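You operate a simulated robot arm through the tools that you are given. There is no shell and no other tool. Be economical: measure what you need, move in short steps, check, and stop when the job is done.

You run a simulated robot arm. Do the job below in one go: nothing can be reset, and whatever is moved stays where it is left.

TASK
Dip the crown in the pot that the ticket names, then blot it.
Fine: let it soak to the full shade, drip nothing on the bench, leave the basket on the pad, put the lid back on and leave the other crowns alone. Set down upright: blue-grip basket.
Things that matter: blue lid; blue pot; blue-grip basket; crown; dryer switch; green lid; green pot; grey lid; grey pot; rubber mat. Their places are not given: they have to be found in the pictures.

The check looks at the end state, three seconds after you hand in, the way a careful person would. Anything else that was tipped, shoved, dropped, spilled or broken makes it a failure. Lids that push on must go on centred and level and be pressed home; caps that screw on are set level and turned clockwise until they are tight.

THE ROBOT
A 6-joint arm with a two-finger parallel gripper, fixed in place. Base frame: the origin is at the foot of the arm, x ahead of it, y to its left, z up; the work surface is at about z = 0. Lengths are in cm, angles in degrees, forces in N, time in s.
With the tool pointing down near the work surface it reaches from about 16 to 42 cm from the base axis. Its first joint turns from -66.0 to 66.0 degrees. Payload 1.57 kg.
The tool frame sits at the grasp point between the pads (the TCP): z along the fingers, y along the line on which they close. The tips reach 3 cm beyond it. The gripper opens to 8 cm. The fingers are 1.7 cm wide and 1.2 cm thick; the gripper's body (4 by 8.2 cm) begins 8 cm behind the TCP.
Orientation is told as [roll, pitch, yaw] about the base's x, y, z axes, in that order, counted from this pose: with the fingers straight down and closing along the base's y, the tool's x points along the base's -x, its y along +y and its z along -z.

THE INTERFACE
- The arm moves only by the tool servo_tool. Its argument "rows" is a list of rows, each a list of 6 numbers: the shift along the tool's x, y, z in units of 400 mm (1.0 is 400 mm), then the turn, a rotation vector about the tool's x, y, z in units of 90 degrees (1.0 is 90 degrees). In form: [[tx, ty, tz, ax, ay, az], ...]. A call has 1 to 20 rows; each row is the pose to reach, as a shift and turn from the pose commanded when the call began, along the tool's axes at that moment. "fingers" is the opening in per cent of the stroke, from 0 (shut) to 100 (fully open), set as the call begins (left out, the last holds). A call with a number of a shift or a turn outside -1 to 1 is refused whole. Each row takes 0.2 s and may step no farther than 5 cm and 8.6 degrees from the row before; otherwise, or with a gripper value out of range, the whole call is refused. A pose out of reach is approached as far as the arm can. The call stops where the force on the tool passes 40 N (or 10 N more than at its start, if that is more) or the arm is blocked; 0.2 s more then pass. Each finger travels about 15.3 cm/s and halts on what it meets, pressing with about 32 N; the grip force reading is that of the motor and also rises with nothing between the fingers. The clock runs only during rows and for 0.2 s after the last one: add rows that repeat a pose to give the fingers time. It gives the time, the measured TCP pose, the force on the tool (base axes), the opening and the grip force at its end, in the units of the frame above (readings bear some noise), with the torque about the TCP (base axes, N m) and any sound that the robot's microphone picked up, and new pictures: "pictures" is both (left out), scene, wrist or none.
- Cameras (640 x 400 px; columns grow to the right, rows downward): "scene" is fixed at [5.74, -33.23, 42.52]; the picture's right is [0.75, -0.66, 0.00], its down [-0.37, -0.43, -0.82] and it looks along [0.54, 0.62, -0.57] (base axes); focal length 231 px, centre (320, 200). "wrist" rides on the gripper at [7.2, -0.7, -12.2] in the tool frame; the picture's right is [0.09, 1.00, 0.00], its down [-0.84, 0.08, -0.54] and it looks along [-0.54, 0.05, 0.84] (tool axes); focal length 238 px, centre (320, 200).
- pixel_to_xyz(camera, pixels): for up to 12 pixels [column, row] of the newest picture of that camera ("zoom" is the newest enlarged one), the place [x, y, z] in the base frame of the surface seen there, good to about 0.3 cm. No time passes.
- inspect(camera, box): a new picture of the part [left, top, right, bottom] of that camera's present view, enlarged. No time passes.
- hand_in(): hands the job in; it is judged then, once.

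Keep the steps short. Do not move on a guess: measure, check each grasp and each placing, and mend mistakes. In all there are 80 turns and 200 pictures (those below and enlarged ones count). Leave the gripper open and the arm clear of the work at the hand-in unless told otherwise, and finish with a single line.

The tools are called by a JSON object that holds its "fn" and its "kwargs". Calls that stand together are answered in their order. servo_tool: Moves the arm, as the interface text tells. Its arguments: {"type":"object","properties":{"rows":{"type":"array"},"fingers":{"type":"number"},"pictures":{"type":"string","enum":["both","scene","wrist","none"]}},"required":["rows"]} The other tools are called the same way: pixel_to_xyz (camera, pixels) gives the place of the surface under pixels of a picture; inspect (camera, box) takes an enlarged picture of a part of a camera's view; hand_in () hands the job in.

At the start:

```text
clock: 0.0
eef_pos: [21.32, 8.23, 30.97]
tcp_rot: [0.0, 0.1, 0.0]
contact_force: [0.6, -0.7, -1.0]
moment: [0.01, -0.02, -0.06]
gripper_width: 7.99
grasp_force: 0.0
```

scene: 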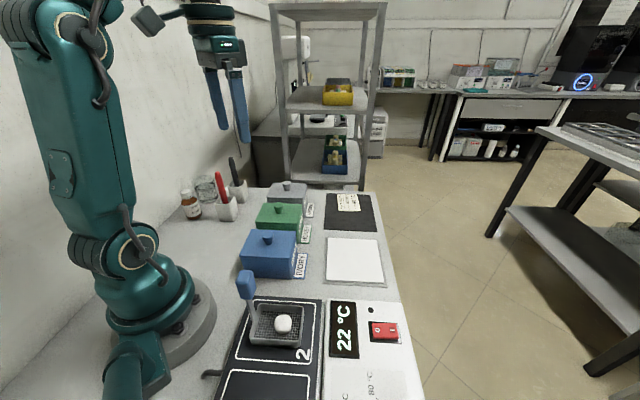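
wrist: 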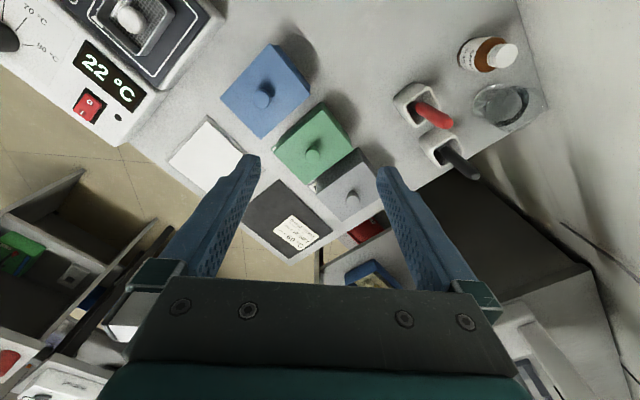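

I see three lidded pots (blue, green, grey), a white pad, a dark mat with a ticket, and the basket on the dryer. I'll enlarge these to read the ticket and labels.

{"fn": "inspect", "kwargs": {"camera": "scene", "box": [300, 180, 400, 240]}}

{"fn": "inspect", "kwargs": {"camera": "wrist", "box": [240, 180, 360, 260]}}

{"fn": "inspect", "kwargs": {"camera": "scene", "box": [220, 170, 330, 290]}}

{"fn": "inspect", "kwargs": {"camera": "scene", "box": [200, 260, 420, 400]}}

```text
6.40 times, centred on (350, 210) of scene
```

zoom: 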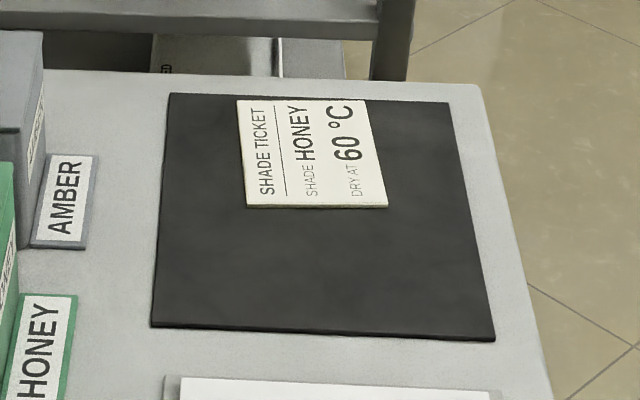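

```text
5.00 times, centred on (300, 220) of wrist
```

zoom: 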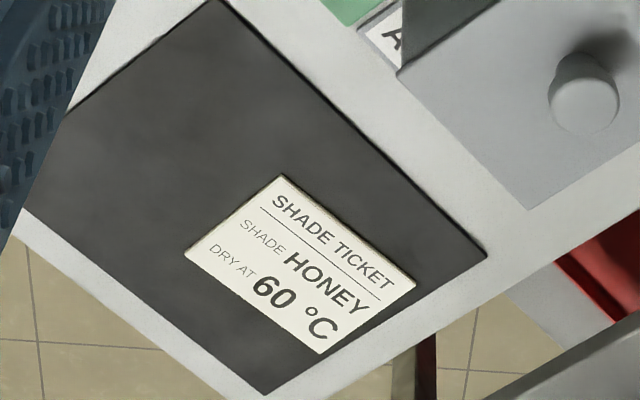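

```text
3.33 times, centred on (275, 230) of scene
```

zoom: 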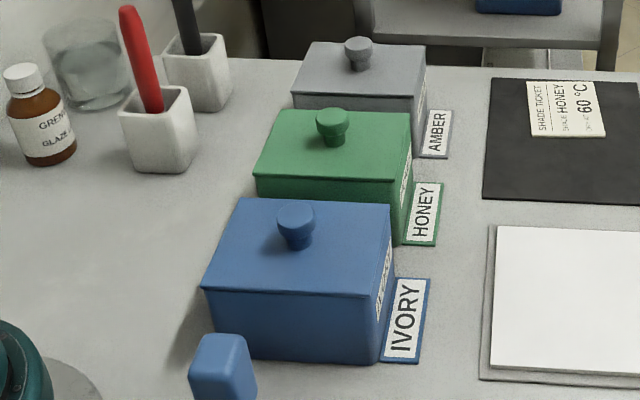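

```text
2.86 times, centred on (310, 330) of scene
```

zoom: 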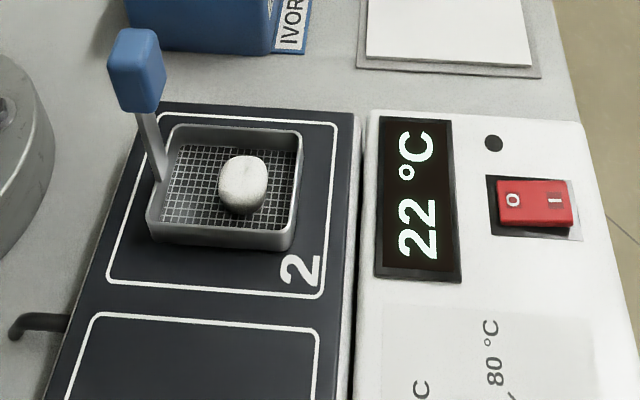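

The ticket says HONEY, which is the green plate. I'll check the labels on the pot bodies and measure positions.

{"fn": "inspect", "kwargs": {"camera": "scene", "box": [285, 190, 325, 285]}}

{"fn": "pixel_to_xyz", "kwargs": {"camera": "scene", "pixels": [[279, 208], [278, 204], [263, 204], [303, 208], [256, 225], [292, 229], [326, 238], [378, 238], [328, 282], [383, 284], [355, 262], [304, 234]]}}

{"fn": "pixel_to_xyz", "kwargs": {"camera": "scene", "pixels": [[243, 272], [254, 272], [246, 282], [248, 297], [252, 308], [260, 304], [303, 306], [301, 346], [251, 342], [284, 324], [270, 335], [240, 355]]}}

{"fn": "pixel_to_xyz", "kwargs": {"camera": "wrist", "pixels": [[313, 154], [312, 148], [323, 103], [274, 149], [355, 149], [308, 183], [264, 95], [352, 199], [206, 158], [210, 118], [168, 160], [245, 158]]}}

```text
4.21 times, centred on (305, 238) of scene
```

zoom: 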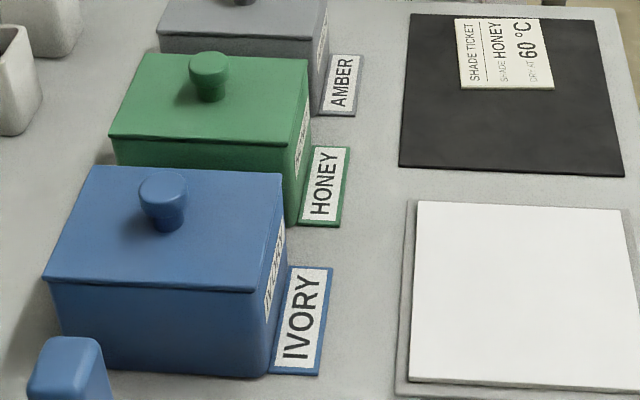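

```text
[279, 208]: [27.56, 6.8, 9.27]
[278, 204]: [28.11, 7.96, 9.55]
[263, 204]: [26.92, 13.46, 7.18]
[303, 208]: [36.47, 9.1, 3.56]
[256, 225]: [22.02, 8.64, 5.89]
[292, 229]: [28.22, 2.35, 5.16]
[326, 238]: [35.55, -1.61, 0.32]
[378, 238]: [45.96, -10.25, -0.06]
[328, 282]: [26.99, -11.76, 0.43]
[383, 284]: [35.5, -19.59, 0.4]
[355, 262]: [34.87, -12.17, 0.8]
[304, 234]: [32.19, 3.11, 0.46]
```

```text
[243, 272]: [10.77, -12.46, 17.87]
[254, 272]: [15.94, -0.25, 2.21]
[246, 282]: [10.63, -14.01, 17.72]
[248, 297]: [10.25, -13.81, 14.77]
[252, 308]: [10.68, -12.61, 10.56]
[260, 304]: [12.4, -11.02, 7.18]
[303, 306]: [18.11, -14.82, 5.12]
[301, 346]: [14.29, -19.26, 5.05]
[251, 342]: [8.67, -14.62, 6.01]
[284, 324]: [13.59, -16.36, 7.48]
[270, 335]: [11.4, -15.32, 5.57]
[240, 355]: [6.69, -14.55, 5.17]
```

```text
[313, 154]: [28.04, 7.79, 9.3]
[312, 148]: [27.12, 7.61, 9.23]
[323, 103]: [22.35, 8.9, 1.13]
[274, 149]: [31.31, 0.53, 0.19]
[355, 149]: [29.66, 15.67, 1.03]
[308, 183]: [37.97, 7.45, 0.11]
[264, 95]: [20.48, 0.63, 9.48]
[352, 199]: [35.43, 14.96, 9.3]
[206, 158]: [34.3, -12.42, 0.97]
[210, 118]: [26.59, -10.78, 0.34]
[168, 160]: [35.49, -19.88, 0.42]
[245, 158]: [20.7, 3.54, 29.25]
```

HONEY is green, and the lid and plate match. Next I measure the lid edges, mat and knob more exactly.

{"fn": "inspect", "kwargs": {"camera": "wrist", "box": [200, 30, 400, 270]}}

{"fn": "pixel_to_xyz", "kwargs": {"camera": "scene", "pixels": [[327, 195], [371, 196], [324, 230], [377, 232], [350, 215], [340, 222], [362, 224], [265, 206], [301, 207], [257, 224], [292, 228], [339, 211]]}}

{"fn": "pixel_to_xyz", "kwargs": {"camera": "wrist", "pixels": [[323, 107], [350, 138], [277, 148], [303, 182], [281, 46], [307, 82], [224, 95], [262, 135], [358, 152], [380, 180], [320, 187], [343, 217]]}}

```text
1.67 times, centred on (300, 150) of wrist
```

zoom: 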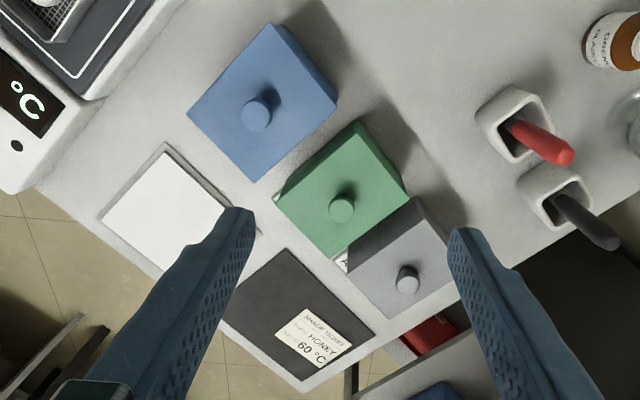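

```text
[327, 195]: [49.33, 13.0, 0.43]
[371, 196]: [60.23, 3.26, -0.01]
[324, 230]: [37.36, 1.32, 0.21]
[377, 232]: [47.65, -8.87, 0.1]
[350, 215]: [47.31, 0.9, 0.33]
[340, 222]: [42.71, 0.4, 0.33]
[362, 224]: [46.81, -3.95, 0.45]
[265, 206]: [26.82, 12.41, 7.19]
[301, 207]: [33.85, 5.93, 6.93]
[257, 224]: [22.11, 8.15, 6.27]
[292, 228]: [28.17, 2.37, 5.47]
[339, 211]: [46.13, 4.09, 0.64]
```

```text
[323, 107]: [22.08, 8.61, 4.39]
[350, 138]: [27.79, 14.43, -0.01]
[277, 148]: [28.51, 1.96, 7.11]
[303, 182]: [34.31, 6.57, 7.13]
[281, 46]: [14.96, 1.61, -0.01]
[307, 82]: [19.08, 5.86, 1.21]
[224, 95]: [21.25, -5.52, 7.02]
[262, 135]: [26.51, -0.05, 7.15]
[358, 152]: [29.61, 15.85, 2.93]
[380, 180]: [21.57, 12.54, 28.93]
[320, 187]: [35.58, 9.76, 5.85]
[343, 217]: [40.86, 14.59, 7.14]
```

The green lid is about 8.8×6.8 cm, centred near (27.9, 7.6), with its top at z≈7.1 and the knob top near 9.4. The mat's nearest usable spot is about 43 cm out, so I'll hold the knob with the fingers tilted 15° outward for reach. First I hover above the knob.

{"fn": "servo_tool", "kwargs": {"rows": [[-0.038, -0.004, 0.087, 0, -0.042, 0], [-0.077, -0.008, 0.175, 0, -0.083, 0], [-0.115, -0.012, 0.262, 0, -0.125, 0], [-0.153, -0.016, 0.349, 0, -0.167, 0], [-0.153, -0.016, 0.349, 0, -0.167, 0]], "fingers": 100}}

```text
clock: 1.2
eef_pos: [27.53, 7.55, 17.12]
tcp_rot: [0.0, -15.0, 0.0]
contact_force: [0.2, -0.8, -0.6]
moment: [0.01, -0.03, 0.01]
gripper_width: 8.0
grasp_force: 0.1
```

scene: 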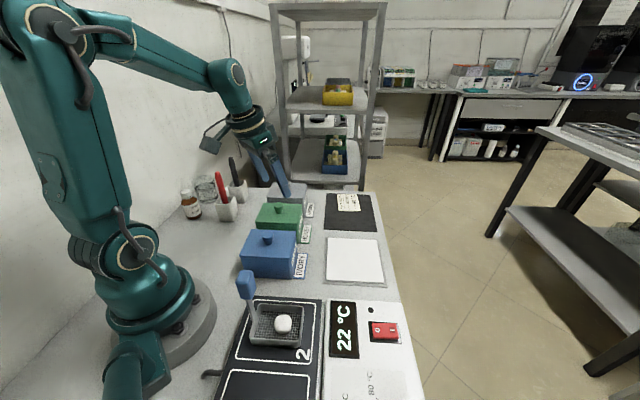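
wrist: 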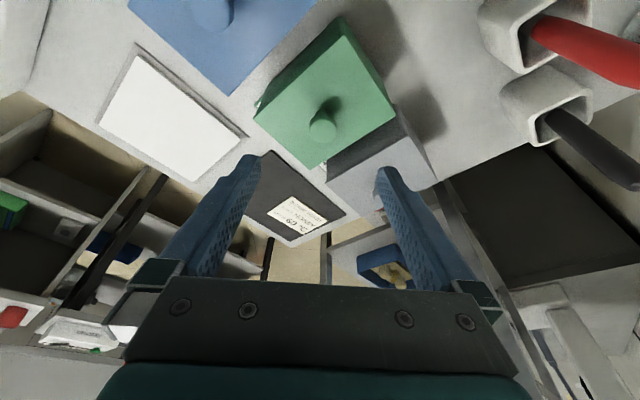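

{"fn": "pixel_to_xyz", "kwargs": {"camera": "wrist", "pixels": [[322, 124], [311, 124], [333, 124], [322, 114], [322, 133], [255, 117], [320, 166], [396, 115], [341, 20], [310, 115], [270, 118], [365, 90]]}}

{"fn": "inspect", "kwargs": {"camera": "wrist", "box": [240, 80, 400, 180]}}

```text
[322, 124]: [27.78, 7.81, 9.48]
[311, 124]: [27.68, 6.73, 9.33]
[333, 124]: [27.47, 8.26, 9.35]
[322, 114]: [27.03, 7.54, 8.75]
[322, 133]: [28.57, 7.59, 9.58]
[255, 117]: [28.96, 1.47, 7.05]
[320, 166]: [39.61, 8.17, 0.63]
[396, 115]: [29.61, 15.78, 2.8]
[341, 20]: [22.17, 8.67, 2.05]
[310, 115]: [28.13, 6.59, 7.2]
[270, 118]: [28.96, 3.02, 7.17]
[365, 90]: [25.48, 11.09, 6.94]
```

```text
4.00 times, centred on (320, 130) of wrist
```

zoom: 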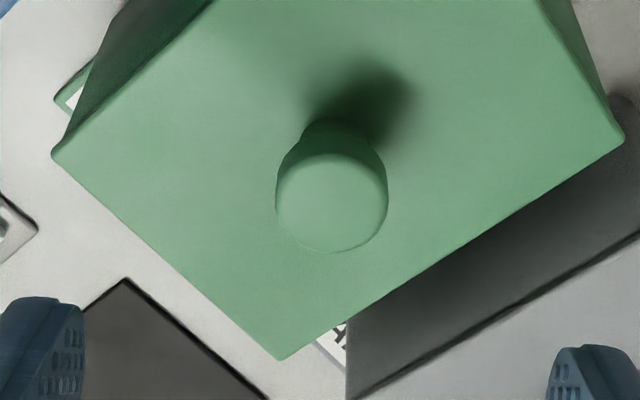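

Knob centre is (28.0, 7.55), top 9.45. I descend 6.5 cm straight down and look before closing.

{"fn": "servo_tool", "kwargs": {"rows": [[0.022, 0, 0.078, 0, 0, 0], [0.044, 0, 0.1565, 0, 0, 0], [0.044, 0, 0.1565, 0, 0, 0]]}}

```text
clock: 2.0
eef_pos: [27.42, 7.79, 10.43]
tcp_rot: [0.0, -15.1, 0.0]
contact_force: [-0.9, 0.2, 0.0]
moment: [0.0, -0.02, 0.03]
gripper_width: 8.01
grasp_force: 0.1
```

scene: 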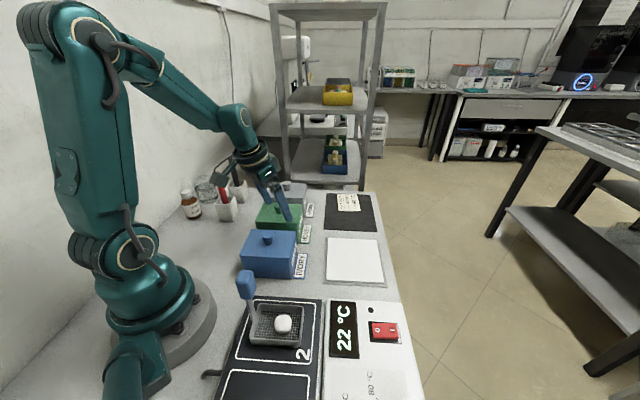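
wrist: 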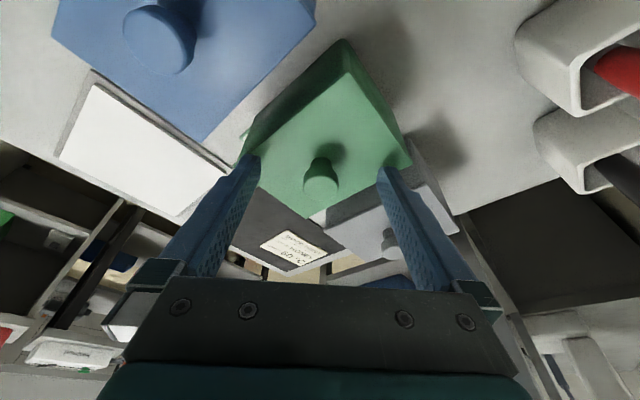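

Knob lies centred between the fingertips. Closing.

{"fn": "servo_tool", "kwargs": {"rows": [[0, 0, 0, 0, 0, 0], [0, 0, 0, 0, 0, 0], [0, 0, 0, 0, 0, 0]], "fingers": 0, "pictures": "wrist"}}

```text
clock: 2.8
eef_pos: [27.36, 7.68, 10.51]
tcp_rot: [0.0, -15.0, -0.1]
contact_force: [0.6, 0.2, -0.4]
moment: [0.0, 0.03, 0.01]
gripper_width: 2.21
grasp_force: 32.1
```

wrist: 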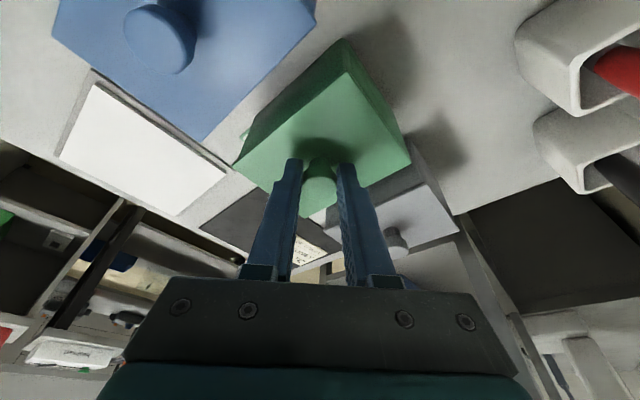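

Gripped at 2.2 cm. Lifting straight up 8 cm in small steps.

{"fn": "servo_tool", "kwargs": {"rows": [[-0.0065, 0, -0.024, 0, 0, 0], [-0.013, 0, -0.048, 0, 0, 0], [-0.026, 0, -0.097, 0, 0, 0], [-0.0388, 0, -0.145, 0, 0, 0], [-0.0518, 0, -0.193, 0, 0, 0]]}}

```text
clock: 4.0
eef_pos: [27.31, 7.7, 18.51]
tcp_rot: [-0.1, -14.9, 0.0]
contact_force: [-0.3, -0.3, -0.3]
moment: [0.0, 0.01, 0.0]
gripper_width: 2.21
grasp_force: 31.6
```

scene: 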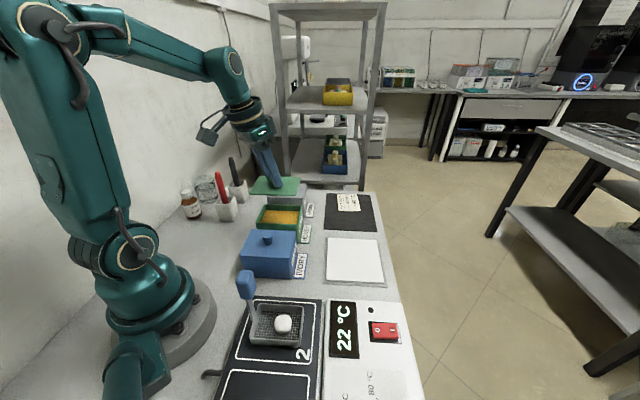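
wrist: 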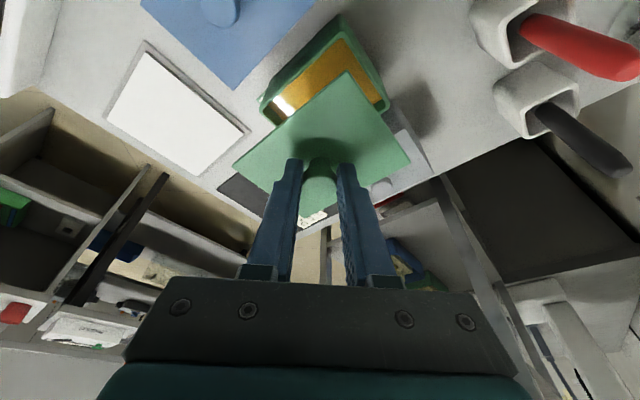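

The lid is off and the amber liquid shows. Before moving I measure the mat corner, ticket corners, and pot rim.

{"fn": "inspect", "kwargs": {"camera": "scene", "box": [240, 180, 390, 270]}}

{"fn": "pixel_to_xyz", "kwargs": {"camera": "scene", "pixels": [[325, 229], [325, 222], [331, 230], [339, 211], [361, 211], [265, 207], [302, 210], [258, 225], [292, 229], [270, 220], [290, 222], [279, 216]]}}

{"fn": "pixel_to_xyz", "kwargs": {"camera": "wrist", "pixels": [[265, 98], [338, 17], [389, 105], [344, 25], [381, 96], [274, 96], [340, 50], [320, 80], [277, 122], [348, 70], [410, 160], [235, 165]]}}

```text
4.27 times, centred on (315, 225) of scene
```

zoom: 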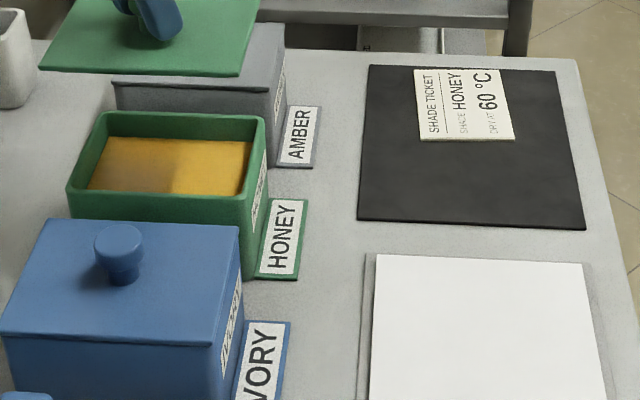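

```text
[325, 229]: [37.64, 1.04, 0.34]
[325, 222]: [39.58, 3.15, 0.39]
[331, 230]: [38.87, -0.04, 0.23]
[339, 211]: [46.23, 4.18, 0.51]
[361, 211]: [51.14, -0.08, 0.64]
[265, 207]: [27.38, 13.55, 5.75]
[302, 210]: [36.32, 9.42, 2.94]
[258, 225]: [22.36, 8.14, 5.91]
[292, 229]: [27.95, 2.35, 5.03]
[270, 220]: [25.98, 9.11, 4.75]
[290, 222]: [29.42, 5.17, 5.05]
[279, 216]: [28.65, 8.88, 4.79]
```

```text
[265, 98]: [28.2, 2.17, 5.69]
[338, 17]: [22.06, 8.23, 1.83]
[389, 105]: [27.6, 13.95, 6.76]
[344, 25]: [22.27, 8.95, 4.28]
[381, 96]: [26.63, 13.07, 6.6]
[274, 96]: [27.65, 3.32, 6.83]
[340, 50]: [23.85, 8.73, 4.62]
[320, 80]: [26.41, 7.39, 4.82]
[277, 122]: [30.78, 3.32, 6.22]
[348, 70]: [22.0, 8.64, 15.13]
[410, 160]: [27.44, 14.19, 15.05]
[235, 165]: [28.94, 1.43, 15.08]
```

Target for the lid centre is (43.4, 0.4), which keeps it on the mat and clear of the ticket corner at (46.2, 4.2). I carry it over at z≈12.

{"fn": "servo_tool", "kwargs": {"rows": [[-0.066, -0.036, 0.051, 0, 0, 0], [-0.133, -0.072, 0.103, 0, 0, 0], [-0.199, -0.108, 0.154, 0, 0, 0], [-0.266, -0.144, 0.206, 0, 0, 0], [-0.332, -0.18, 0.257, 0, 0, 0], [-0.332, -0.18, 0.257, 0, 0, 0]]}}

```text
clock: 5.4
eef_pos: [42.94, 0.28, 12.0]
tcp_rot: [0.0, -15.0, 0.0]
contact_force: [-0.6, 0.3, -0.9]
moment: [-0.02, 0.05, 0.01]
gripper_width: 2.21
grasp_force: 32.0
```

scene: 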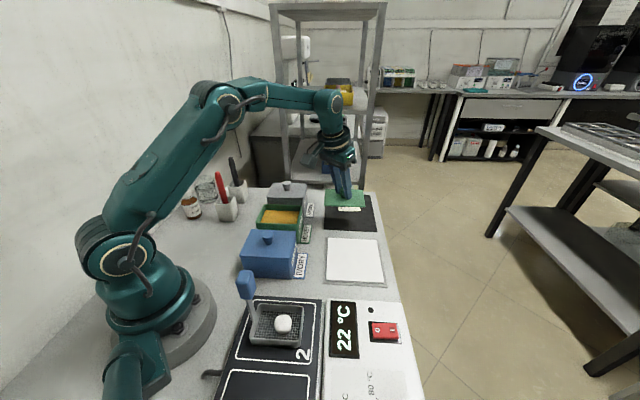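
wrist: 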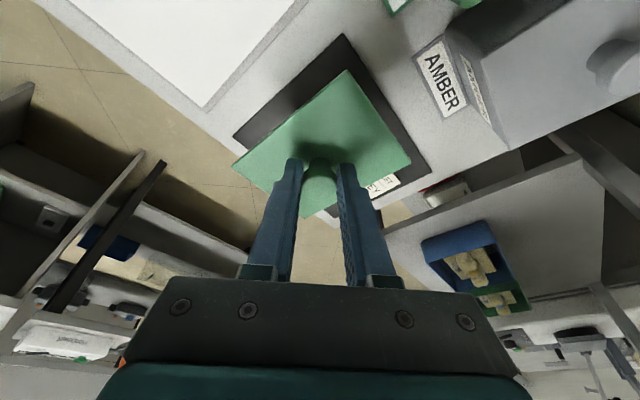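

Reached with full tilt. Descending to z≈5, then slower.

{"fn": "servo_tool", "kwargs": {"rows": [[0.0226, 0, 0.0845, 0, 0, 0], [0.0388, 0, 0.145, 0, 0, 0], [0.0453, 0, 0.169, 0, 0, 0], [0.0453, 0, 0.169, 0, 0, 0]]}}

```text
clock: 6.4
eef_pos: [42.86, 0.48, 5.07]
tcp_rot: [0.0, -14.9, -0.1]
contact_force: [1.2, 0.6, -0.6]
moment: [0.01, 0.0, 0.0]
gripper_width: 2.23
grasp_force: 32.4
```

scene: 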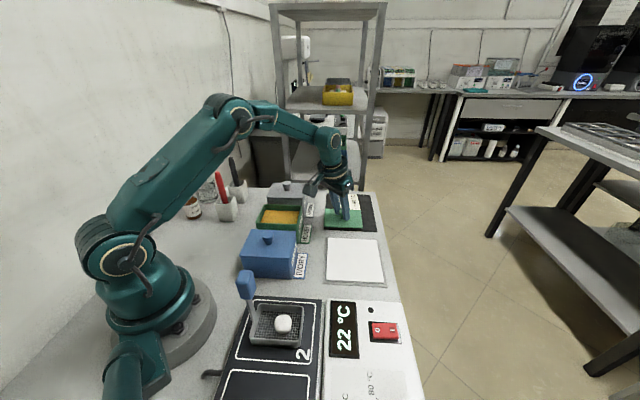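
wrist: 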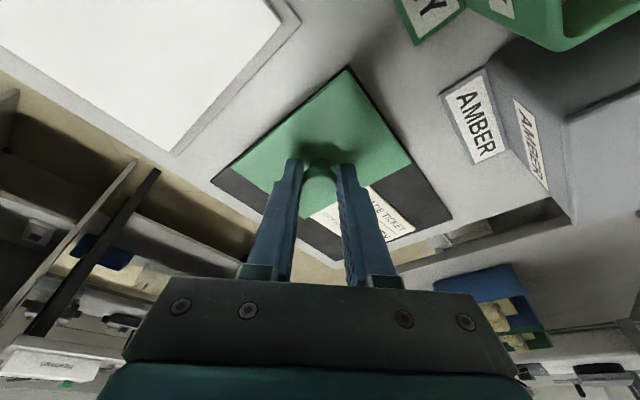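

The lid is close to the mat, slightly in from its near edges and off the ticket. Lowering in 2 mm steps.

{"fn": "servo_tool", "kwargs": {"rows": [[0.0013, 0, 0.0048, 0, 0, 0], [0.0026, 0, 0.0097, 0, 0, 0], [0.0039, 0, 0.0145, 0, 0, 0]], "pictures": "none"}}

{"fn": "inspect", "kwargs": {"camera": "scene", "box": [300, 180, 400, 240]}}

```text
clock: 7.2
eef_pos: [43.01, 0.6, 4.51]
tcp_rot: [0.0, -15.1, 0.0]
contact_force: [-5.6, -1.4, 17.6]
moment: [-0.03, 0.38, -0.04]
gripper_width: 2.22
grasp_force: 31.7
```

```text
6.40 times, centred on (350, 210) of scene
```

zoom: 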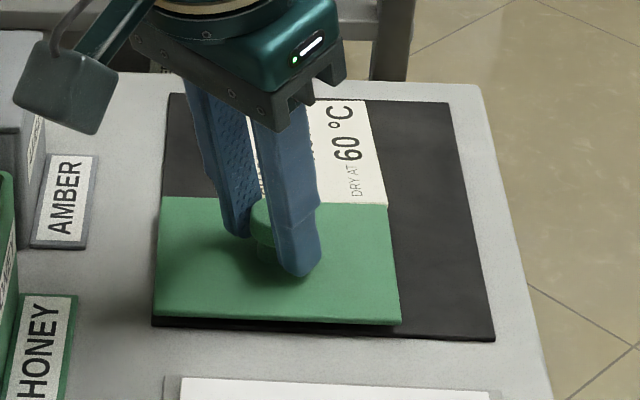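

Contact at 17 N, so the lid rests flat on the mat. I release and back off along the fingers.

{"fn": "servo_tool", "kwargs": {"rows": [[0, 0, 0, 0, 0, 0], [0, 0, 0, 0, 0, 0], [0, 0, -0.05, 0, 0, 0], [0, 0, -0.12, 0, 0, 0], [0, 0, -0.22, 0, 0, 0]], "fingers": 70}}

{"fn": "inspect", "kwargs": {"camera": "scene", "box": [300, 180, 400, 240]}}

```text
clock: 8.4
eef_pos: [40.74, 0.37, 13.04]
tcp_rot: [0.0, -15.0, 0.0]
contact_force: [0.0, -0.7, 0.6]
moment: [0.02, -0.01, 0.03]
gripper_width: 5.61
grasp_force: 0.2
```

scene: 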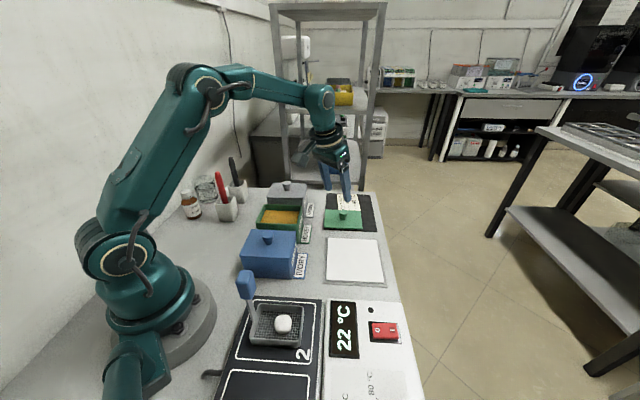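
wrist: 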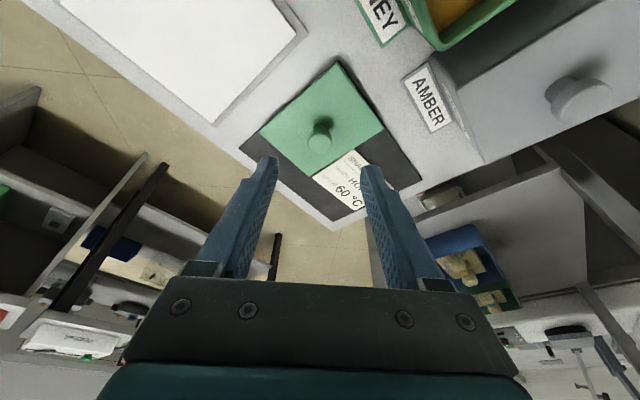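

```text
6.40 times, centred on (350, 210) of scene
```

zoom: 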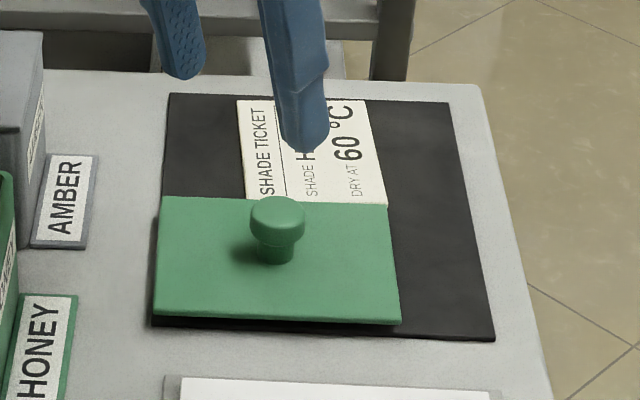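

Lid sits well on the mat and the ticket is untouched. Now I lift, undo the tilt and swing toward the basket, yawing to -45° to match the bench axes.

{"fn": "servo_tool", "kwargs": {"rows": [[0.048, -0.025, -0.09, 0, 0.033, 0], [0.096, -0.05, -0.181, 0, 0.067, 0], [0.145, -0.075, -0.272, 0, 0.1, 0], [0.193, -0.1, -0.362, 0, 0.133, 0], [0.241, -0.125, -0.453, 0, 0.167, 0]], "pictures": "none"}}

```text
clock: 9.6
eef_pos: [26.63, -4.55, 27.94]
tcp_rot: [0.0, -0.1, 0.0]
contact_force: [0.0, 0.1, -0.4]
moment: [-0.02, -0.02, 0.02]
gripper_width: 5.61
grasp_force: 0.0
```

{"fn": "servo_tool", "kwargs": {"rows": [[0.052, -0.031, -0.005, 0, 0, 0.083], [0.105, -0.062, -0.01, 0, 0, 0.167], [0.157, -0.093, -0.015, 0, 0, 0.25], [0.21, -0.123, -0.02, 0, 0, 0.333], [0.262, -0.154, -0.025, 0, 0, 0.417], [0.315, -0.185, -0.025, 0, 0, 0.5], [0.315, -0.185, -0.025, 0, 0, 0.5]], "fingers": 100}}

```text
clock: 11.2
eef_pos: [13.96, -12.01, 29.06]
tcp_rot: [0.0, 0.0, -45.1]
contact_force: [-0.2, 0.2, 0.5]
moment: [-0.01, 0.01, -0.03]
gripper_width: 7.99
grasp_force: 0.0
```

scene: 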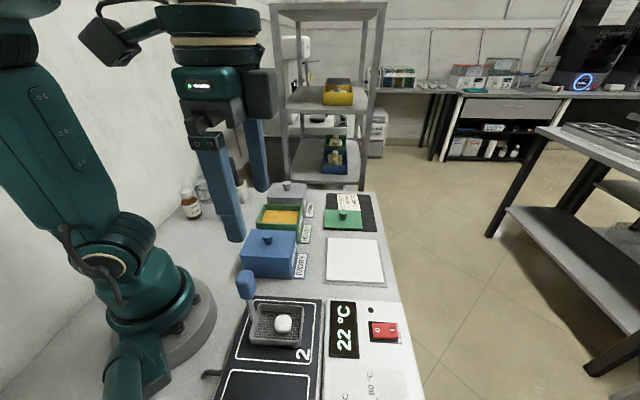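
wrist: 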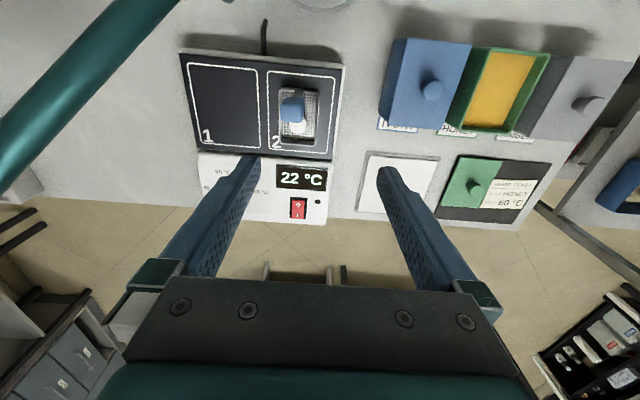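

{"fn": "inspect", "kwargs": {"camera": "wrist", "box": [240, 60, 360, 160]}}

{"fn": "pixel_to_xyz", "kwargs": {"camera": "wrist", "pixels": [[283, 100], [303, 98], [284, 120], [303, 120], [293, 108], [320, 93], [282, 135], [313, 135], [278, 89], [298, 131], [345, 68], [331, 155]]}}

{"fn": "inspect", "kwargs": {"camera": "scene", "box": [225, 260, 325, 360]}}

```text
4.00 times, centred on (300, 110) of wrist
```

zoom: 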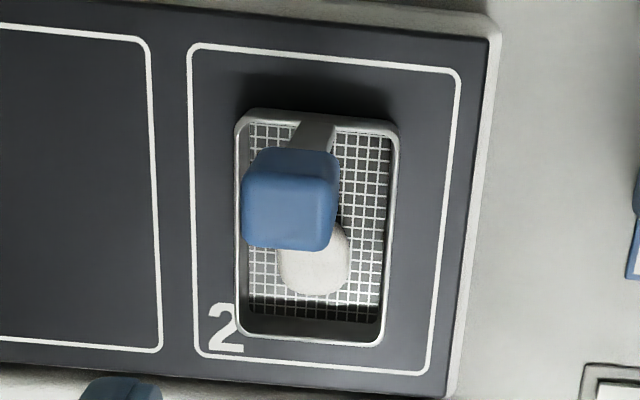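

```text
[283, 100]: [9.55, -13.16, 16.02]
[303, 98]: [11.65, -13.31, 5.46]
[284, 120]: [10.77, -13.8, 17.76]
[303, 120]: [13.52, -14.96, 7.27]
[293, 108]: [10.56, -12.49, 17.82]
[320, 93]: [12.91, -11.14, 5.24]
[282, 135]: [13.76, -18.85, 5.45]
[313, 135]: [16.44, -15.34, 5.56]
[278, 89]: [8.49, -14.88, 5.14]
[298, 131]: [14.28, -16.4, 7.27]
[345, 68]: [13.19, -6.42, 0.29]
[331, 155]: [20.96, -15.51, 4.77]
```

```text
4.00 times, centred on (275, 310) of scene
```

zoom: 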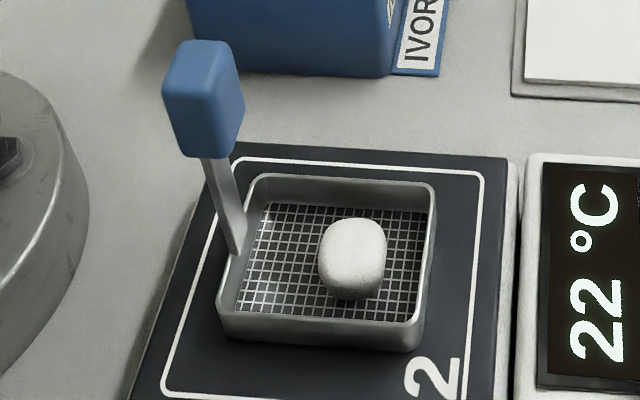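

The blue grip stands at the middle of the basket's base-side short wall. I measure the block top and basket corners more exactly in the enlargement.

{"fn": "inspect", "kwargs": {"camera": "wrist", "box": [270, 80, 334, 150]}}

```text
5.71 times, centred on (302, 115) of wrist
```

zoom: 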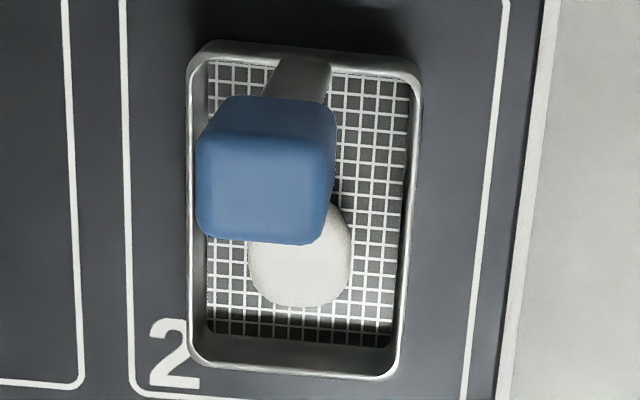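

{"fn": "pixel_to_xyz", "kwargs": {"camera": "zoom", "pixels": [[205, 155], [318, 155], [315, 235], [208, 232], [262, 195], [265, 120], [193, 52], [416, 66], [394, 370], [194, 360], [305, 43], [290, 370]]}}

{"fn": "pixel_to_xyz", "kwargs": {"camera": "wrist", "pixels": [[487, 52], [551, 62], [458, 121], [504, 133], [492, 57], [543, 65], [467, 119], [502, 126], [505, 90], [180, 52], [342, 65], [331, 157]]}}

```text
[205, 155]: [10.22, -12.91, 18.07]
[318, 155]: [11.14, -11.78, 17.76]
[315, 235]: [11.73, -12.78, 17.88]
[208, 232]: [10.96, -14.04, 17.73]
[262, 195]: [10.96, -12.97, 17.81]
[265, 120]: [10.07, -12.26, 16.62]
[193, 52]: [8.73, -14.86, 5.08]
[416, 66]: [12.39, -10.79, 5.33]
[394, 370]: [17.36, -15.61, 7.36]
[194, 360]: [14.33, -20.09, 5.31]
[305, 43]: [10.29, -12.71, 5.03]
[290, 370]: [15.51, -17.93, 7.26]
```

```text
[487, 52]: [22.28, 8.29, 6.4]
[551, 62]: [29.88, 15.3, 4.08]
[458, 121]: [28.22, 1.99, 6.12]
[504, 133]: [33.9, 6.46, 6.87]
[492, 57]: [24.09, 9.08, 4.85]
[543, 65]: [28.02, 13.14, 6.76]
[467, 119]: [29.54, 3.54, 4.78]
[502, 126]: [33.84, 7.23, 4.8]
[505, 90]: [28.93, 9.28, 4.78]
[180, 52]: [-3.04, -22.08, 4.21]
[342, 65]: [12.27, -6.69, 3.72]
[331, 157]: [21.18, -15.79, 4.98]
```

Basket is about 5.5×7.8 cm, aligned with my yaw within about 2°, and the grip block is centred at (10.8, -12.9) with its top at z 17.9. The pot mouth will be a close fit, so I survey it from above at this same yaw first.

{"fn": "servo_tool", "kwargs": {"rows": [[0.029, 0.099, 0.02, 0, 0, 0], [0.058, 0.198, 0.05, 0, 0, 0], [0.087, 0.297, 0.08, 0, 0, 0], [0.116, 0.396, 0.11, 0, 0, 0], [0.145, 0.495, 0.145, 0, 0, 0], [0.174, 0.594, 0.175, 0, 0, 0], [0.174, 0.594, 0.175, 0, 0, 0]], "pictures": "wrist"}}

```text
clock: 12.8
eef_pos: [26.06, 9.83, 21.98]
tcp_rot: [0.0, 0.0, -44.9]
contact_force: [0.3, 0.3, -0.1]
moment: [-0.03, 0.01, -0.02]
gripper_width: 8.02
grasp_force: 0.1
```

wrist: 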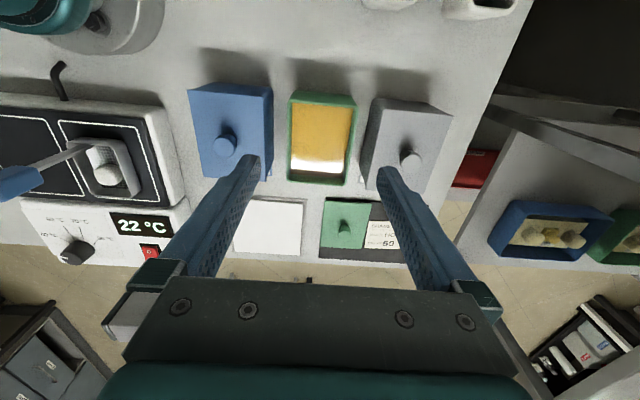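

{"fn": "inspect", "kwargs": {"camera": "wrist", "box": [272, 84, 372, 194]}}

{"fn": "pixel_to_xyz", "kwargs": {"camera": "wrist", "pixels": [[289, 130], [356, 130], [325, 93], [322, 182], [320, 130], [290, 93], [355, 97], [286, 181], [347, 184]]}}

```text
3.64 times, centred on (322, 139) of wrist
```

zoom: 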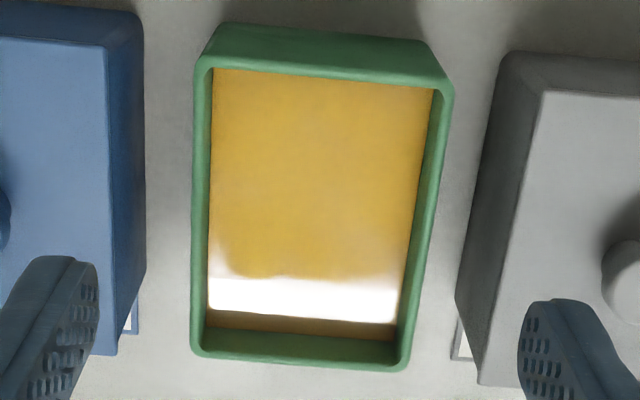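

```text
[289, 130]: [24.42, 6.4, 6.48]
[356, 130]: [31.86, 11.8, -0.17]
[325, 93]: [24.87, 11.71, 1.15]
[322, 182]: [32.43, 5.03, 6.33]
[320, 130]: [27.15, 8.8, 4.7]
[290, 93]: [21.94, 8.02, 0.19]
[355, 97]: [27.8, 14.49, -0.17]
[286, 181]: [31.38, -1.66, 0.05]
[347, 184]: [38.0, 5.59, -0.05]
```

Pot mouth is centred at about (28.25, 7.75). The opening is about 7.1×9.3 cm and aligned with yaw -45°, so the basket fits with about 0.8 cm each side. Liquid level is 4.8. Returning above the grip at z≈25.

{"fn": "servo_tool", "kwargs": {"rows": [[-0.022, -0.112, -0.02, 0, 0, 0], [-0.044, -0.224, -0.04, 0, 0, 0], [-0.066, -0.336, -0.06, 0, 0, 0], [-0.088, -0.448, -0.075, 0, 0, 0], [-0.11, -0.56, -0.075, 0, 0, 0], [-0.131, -0.6725, -0.075, 0, 0, 0], [-0.131, -0.6725, -0.075, 0, 0, 0]], "pictures": "wrist"}}

```text
clock: 14.4
eef_pos: [10.58, -12.97, 24.86]
tcp_rot: [0.0, 0.0, -45.0]
contact_force: [0.7, 0.0, -0.9]
moment: [-0.02, 0.02, 0.0]
gripper_width: 8.01
grasp_force: 0.1
```

wrist: 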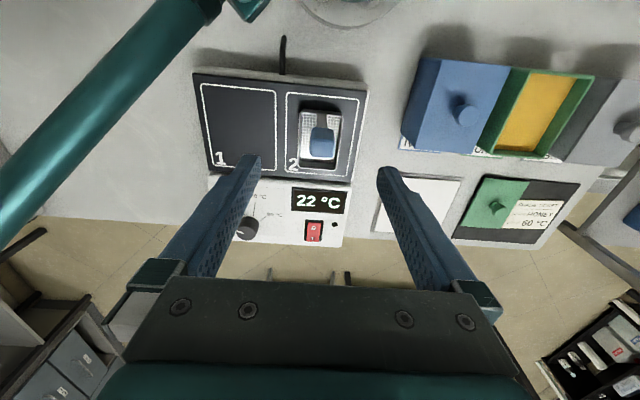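

{"fn": "inspect", "kwargs": {"camera": "wrist", "box": [290, 95, 354, 175]}}

```text
5.00 times, centred on (322, 135) of wrist
```

zoom: 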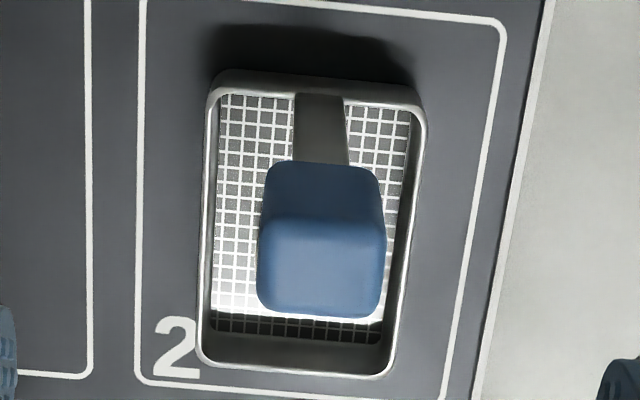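

The block is directly under the TCP (0.15 cm off laterally). Descending to z 17.6 and then closing.

{"fn": "servo_tool", "kwargs": {"rows": [[0.001, 0.004, 0.06, 0, 0, 0], [0.001, 0.004, 0.12, 0, 0, 0], [0.001, 0.004, 0.1815, 0, 0, 0], [0.001, 0.004, 0.1815, 0, 0, 0]]}}

```text
clock: 15.4
eef_pos: [10.61, -12.81, 17.66]
tcp_rot: [0.1, 0.1, -45.0]
contact_force: [-0.8, -0.2, -0.6]
moment: [0.0, 0.01, 0.02]
gripper_width: 8.0
grasp_force: 0.1
```

scene: 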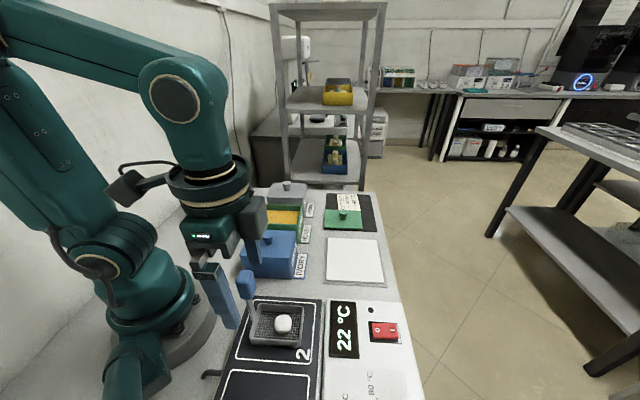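
wrist: 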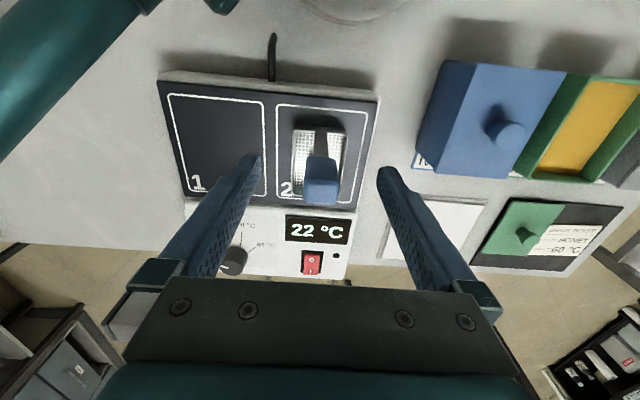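

Block is centred between the tips. Closing and rechecking.

{"fn": "servo_tool", "kwargs": {"rows": [[0, 0, 0, 0, 0, 0], [0, 0, 0, 0, 0, 0], [0, 0, 0, 0, 0, 0]], "fingers": 0}}

{"fn": "inspect", "kwargs": {"camera": "scene", "box": [180, 220, 340, 360]}}

```text
clock: 16.2
eef_pos: [10.7, -12.78, 17.69]
tcp_rot: [0.1, 0.0, -45.0]
contact_force: [1.2, 0.5, -0.1]
moment: [-0.01, 0.01, -0.02]
gripper_width: 2.11
grasp_force: 32.1
```

scene: 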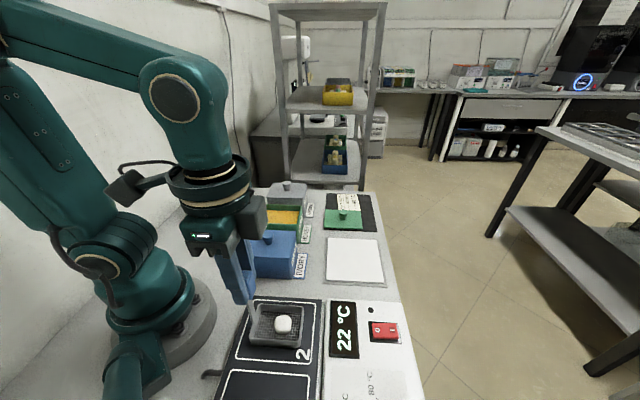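
wrist: 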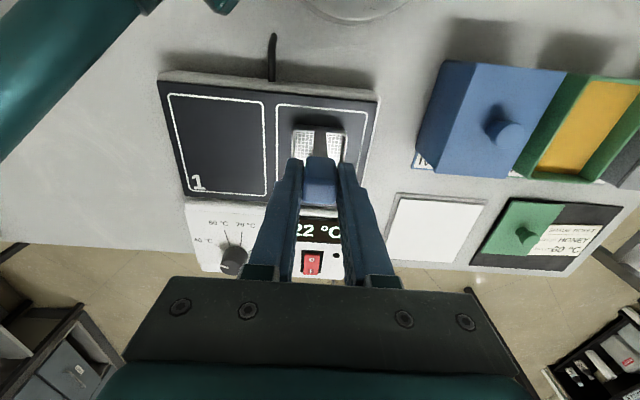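

```text
2.86 times, centred on (260, 290) of scene
```

zoom: 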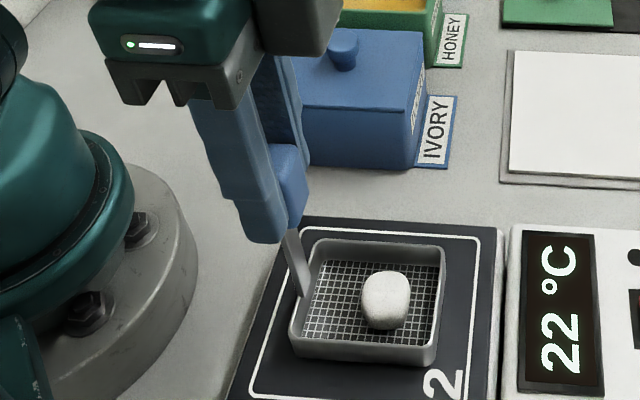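

Held at 2.11 cm. Lifting gently by 3 cm to check that the basket stays level.

{"fn": "servo_tool", "kwargs": {"rows": [[0, 0, -0.01, 0, 0, 0], [0, 0, -0.03, 0, 0, 0], [0, 0, -0.05, 0, 0, 0], [0, 0, -0.075, 0, 0, 0], [0, 0, -0.075, 0, 0, 0]], "pictures": "wrist"}}

{"fn": "inspect", "kwargs": {"camera": "scene", "box": [180, 220, 340, 360]}}

```text
clock: 17.4
eef_pos: [10.68, -12.74, 20.65]
tcp_rot: [0.1, 0.0, -45.0]
contact_force: [0.3, 0.1, -0.1]
moment: [0.01, -0.01, 0.02]
gripper_width: 2.11
grasp_force: 31.7
```

wrist: 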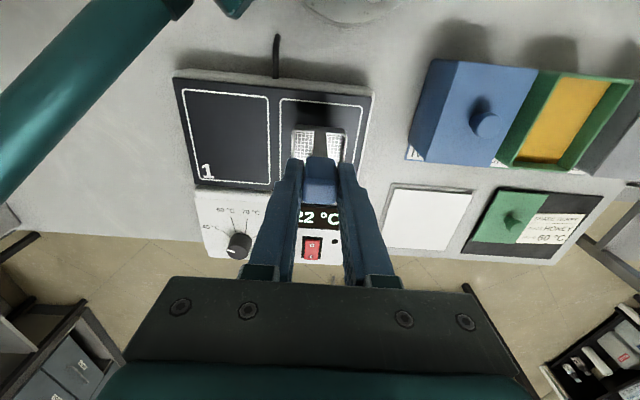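

```text
2.86 times, centred on (260, 290) of scene
```

zoom: 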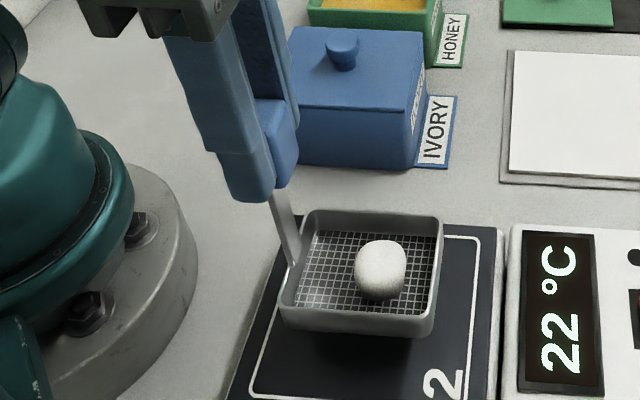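

The hold is rigid and level. I lift to z≈25 and carry slowly over the blue pot to above the green one, at TCP (26.06, 10.09).

{"fn": "servo_tool", "kwargs": {"rows": [[0, 0, -0.06, 0, 0, 0], [0, 0, -0.1125, 0, 0, 0], [0.007, 0.034, -0.1125, 0, 0, 0], [0.02, 0.102, -0.1125, 0, 0, 0], [0.033, 0.17, -0.1125, 0, 0, 0], [0.046, 0.237, -0.1125, 0, 0, 0], [0.06, 0.305, -0.1125, 0, 0, 0], [0.073, 0.373, -0.1125, 0, 0, 0], [0.086, 0.44, -0.1125, 0, 0, 0], [0.099, 0.508, -0.1125, 0, 0, 0], [0.112, 0.575, -0.1125, 0, 0, 0], [0.125, 0.64, -0.1125, 0, 0, 0], [0.132, 0.6755, -0.1125, 0, 0, 0], [0.132, 0.6755, -0.1125, 0, 0, 0]]}}

{"fn": "inspect", "kwargs": {"camera": "scene", "box": [200, 150, 340, 270]}}

```text
clock: 20.4
eef_pos: [25.98, 9.98, 25.14]
tcp_rot: [0.0, 0.0, -44.9]
contact_force: [0.5, -0.5, 0.1]
moment: [0.03, 0.03, -0.01]
gripper_width: 2.08
grasp_force: 32.1
```

scene: 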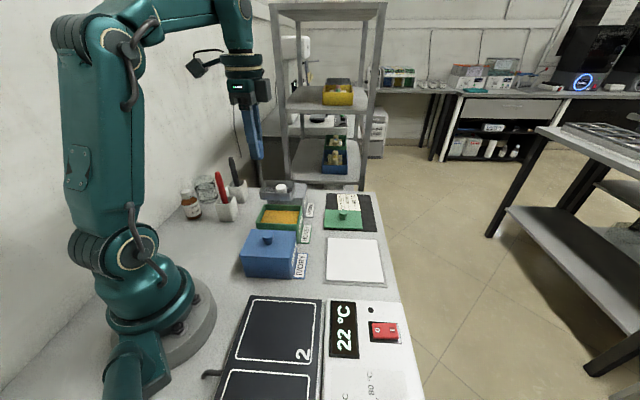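
wrist: 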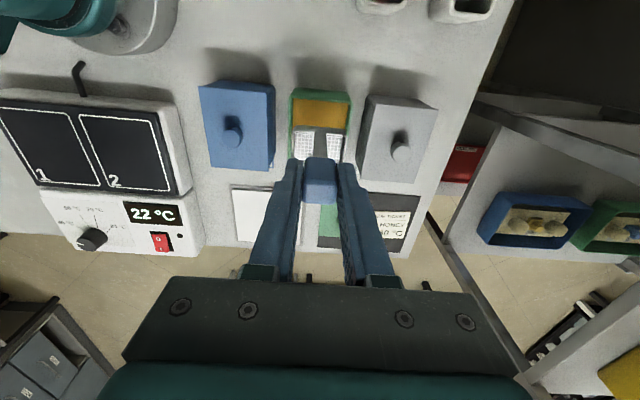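

```text
3.33 times, centred on (270, 210) of scene
```

zoom: 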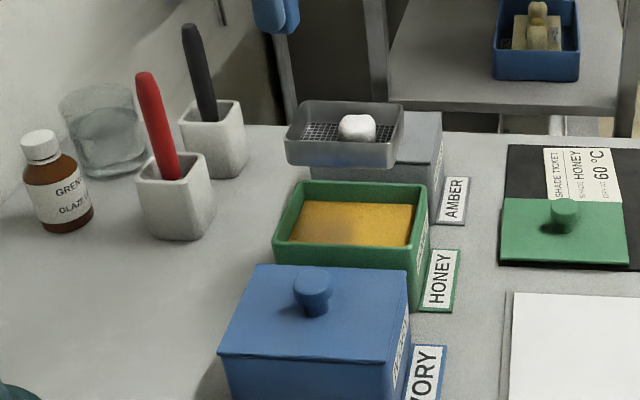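

Basket hangs over the green pot. I lower to just above the rim (TCP z 20.3) and check the alignment.

{"fn": "servo_tool", "kwargs": {"rows": [[0, 0.002, 0.04, 0, 0, 0], [0, 0.003, 0.08, 0, 0, 0], [0, 0.003, 0.121, 0, 0, 0], [0, 0.003, 0.121, 0, 0, 0]], "pictures": "none"}}

{"fn": "inspect", "kwargs": {"camera": "scene", "box": [230, 170, 330, 260]}}

{"fn": "inspect", "kwargs": {"camera": "wrist", "box": [270, 70, 370, 180]}}

```text
clock: 21.4
eef_pos: [26.04, 10.02, 20.34]
tcp_rot: [0.0, -0.1, -44.9]
contact_force: [1.5, 0.2, -0.3]
moment: [0.02, 0.04, 0.01]
gripper_width: 2.1
grasp_force: 31.7
```

```text
4.44 times, centred on (280, 215) of scene
```

zoom: 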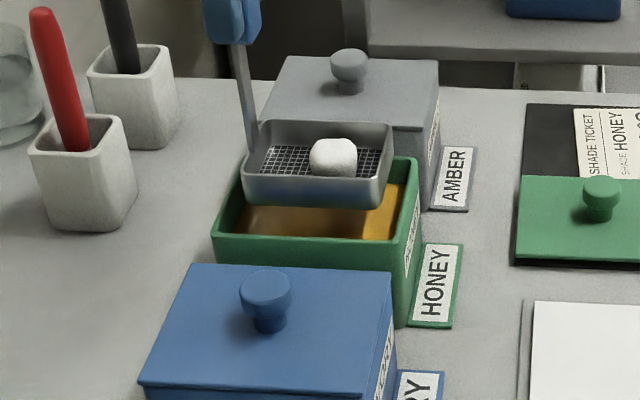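

```text
3.64 times, centred on (320, 125) of wrist
```

zoom: 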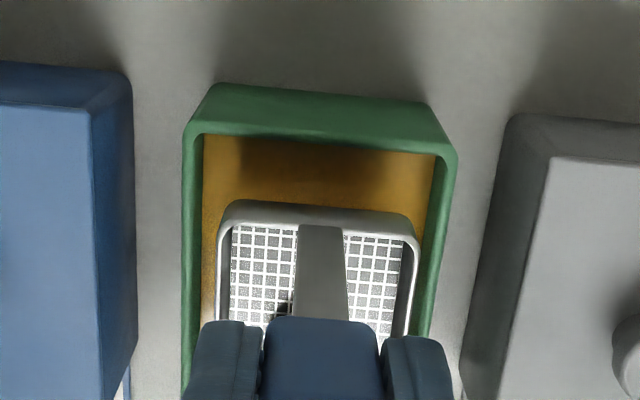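

Margins look like about 0.65–0.95 cm on every side. Lowering slowly until the basket bottom is about 1 cm above the bench (TCP z 13.7).

{"fn": "servo_tool", "kwargs": {"rows": [[0, 0, 0.025, 0, 0, 0], [0, 0, 0.05, 0, 0, 0], [0, 0, 0.07, 0, 0, 0], [0, 0, 0.085, 0, 0, 0], [0, 0, 0.1, 0, 0, 0], [0, 0, 0.115, 0, 0, 0], [0, 0, 0.13, 0, 0, 0], [0, 0, 0.145, 0, 0, 0], [0, 0, 0.156, 0, 0, 0], [0, 0, 0.166, 0, 0, 0]], "pictures": "none"}}

{"fn": "inspect", "kwargs": {"camera": "scene", "box": [230, 170, 330, 260]}}

{"fn": "inspect", "kwargs": {"camera": "wrist", "box": [260, 40, 380, 180]}}

```text
clock: 23.6
eef_pos: [26.13, 10.14, 13.67]
tcp_rot: [-0.1, -0.1, -45.0]
contact_force: [-0.2, 0.2, -0.4]
moment: [0.0, 0.04, 0.0]
gripper_width: 2.11
grasp_force: 31.9
```

```text
4.44 times, centred on (280, 215) of scene
```

zoom: 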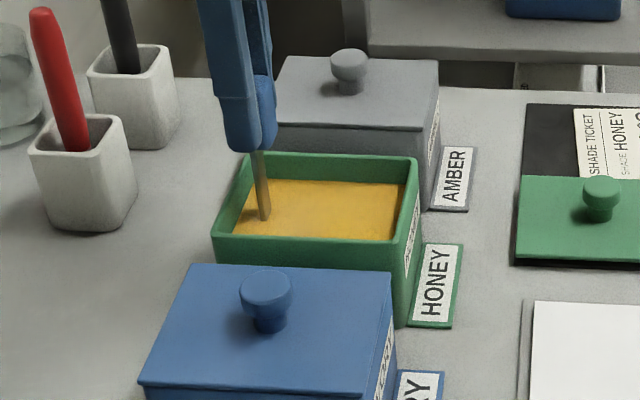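

```text
2.86 times, centred on (320, 110) of wrist
```

zoom: 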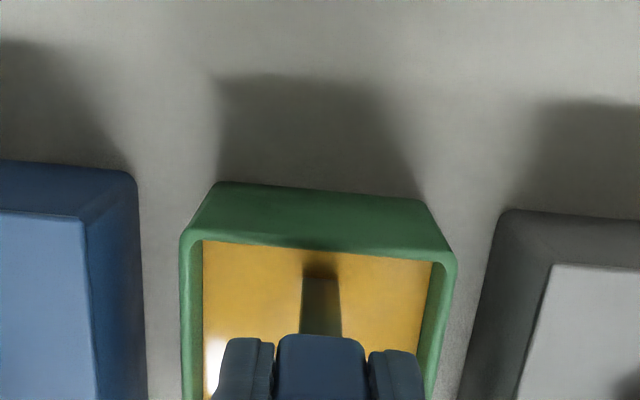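

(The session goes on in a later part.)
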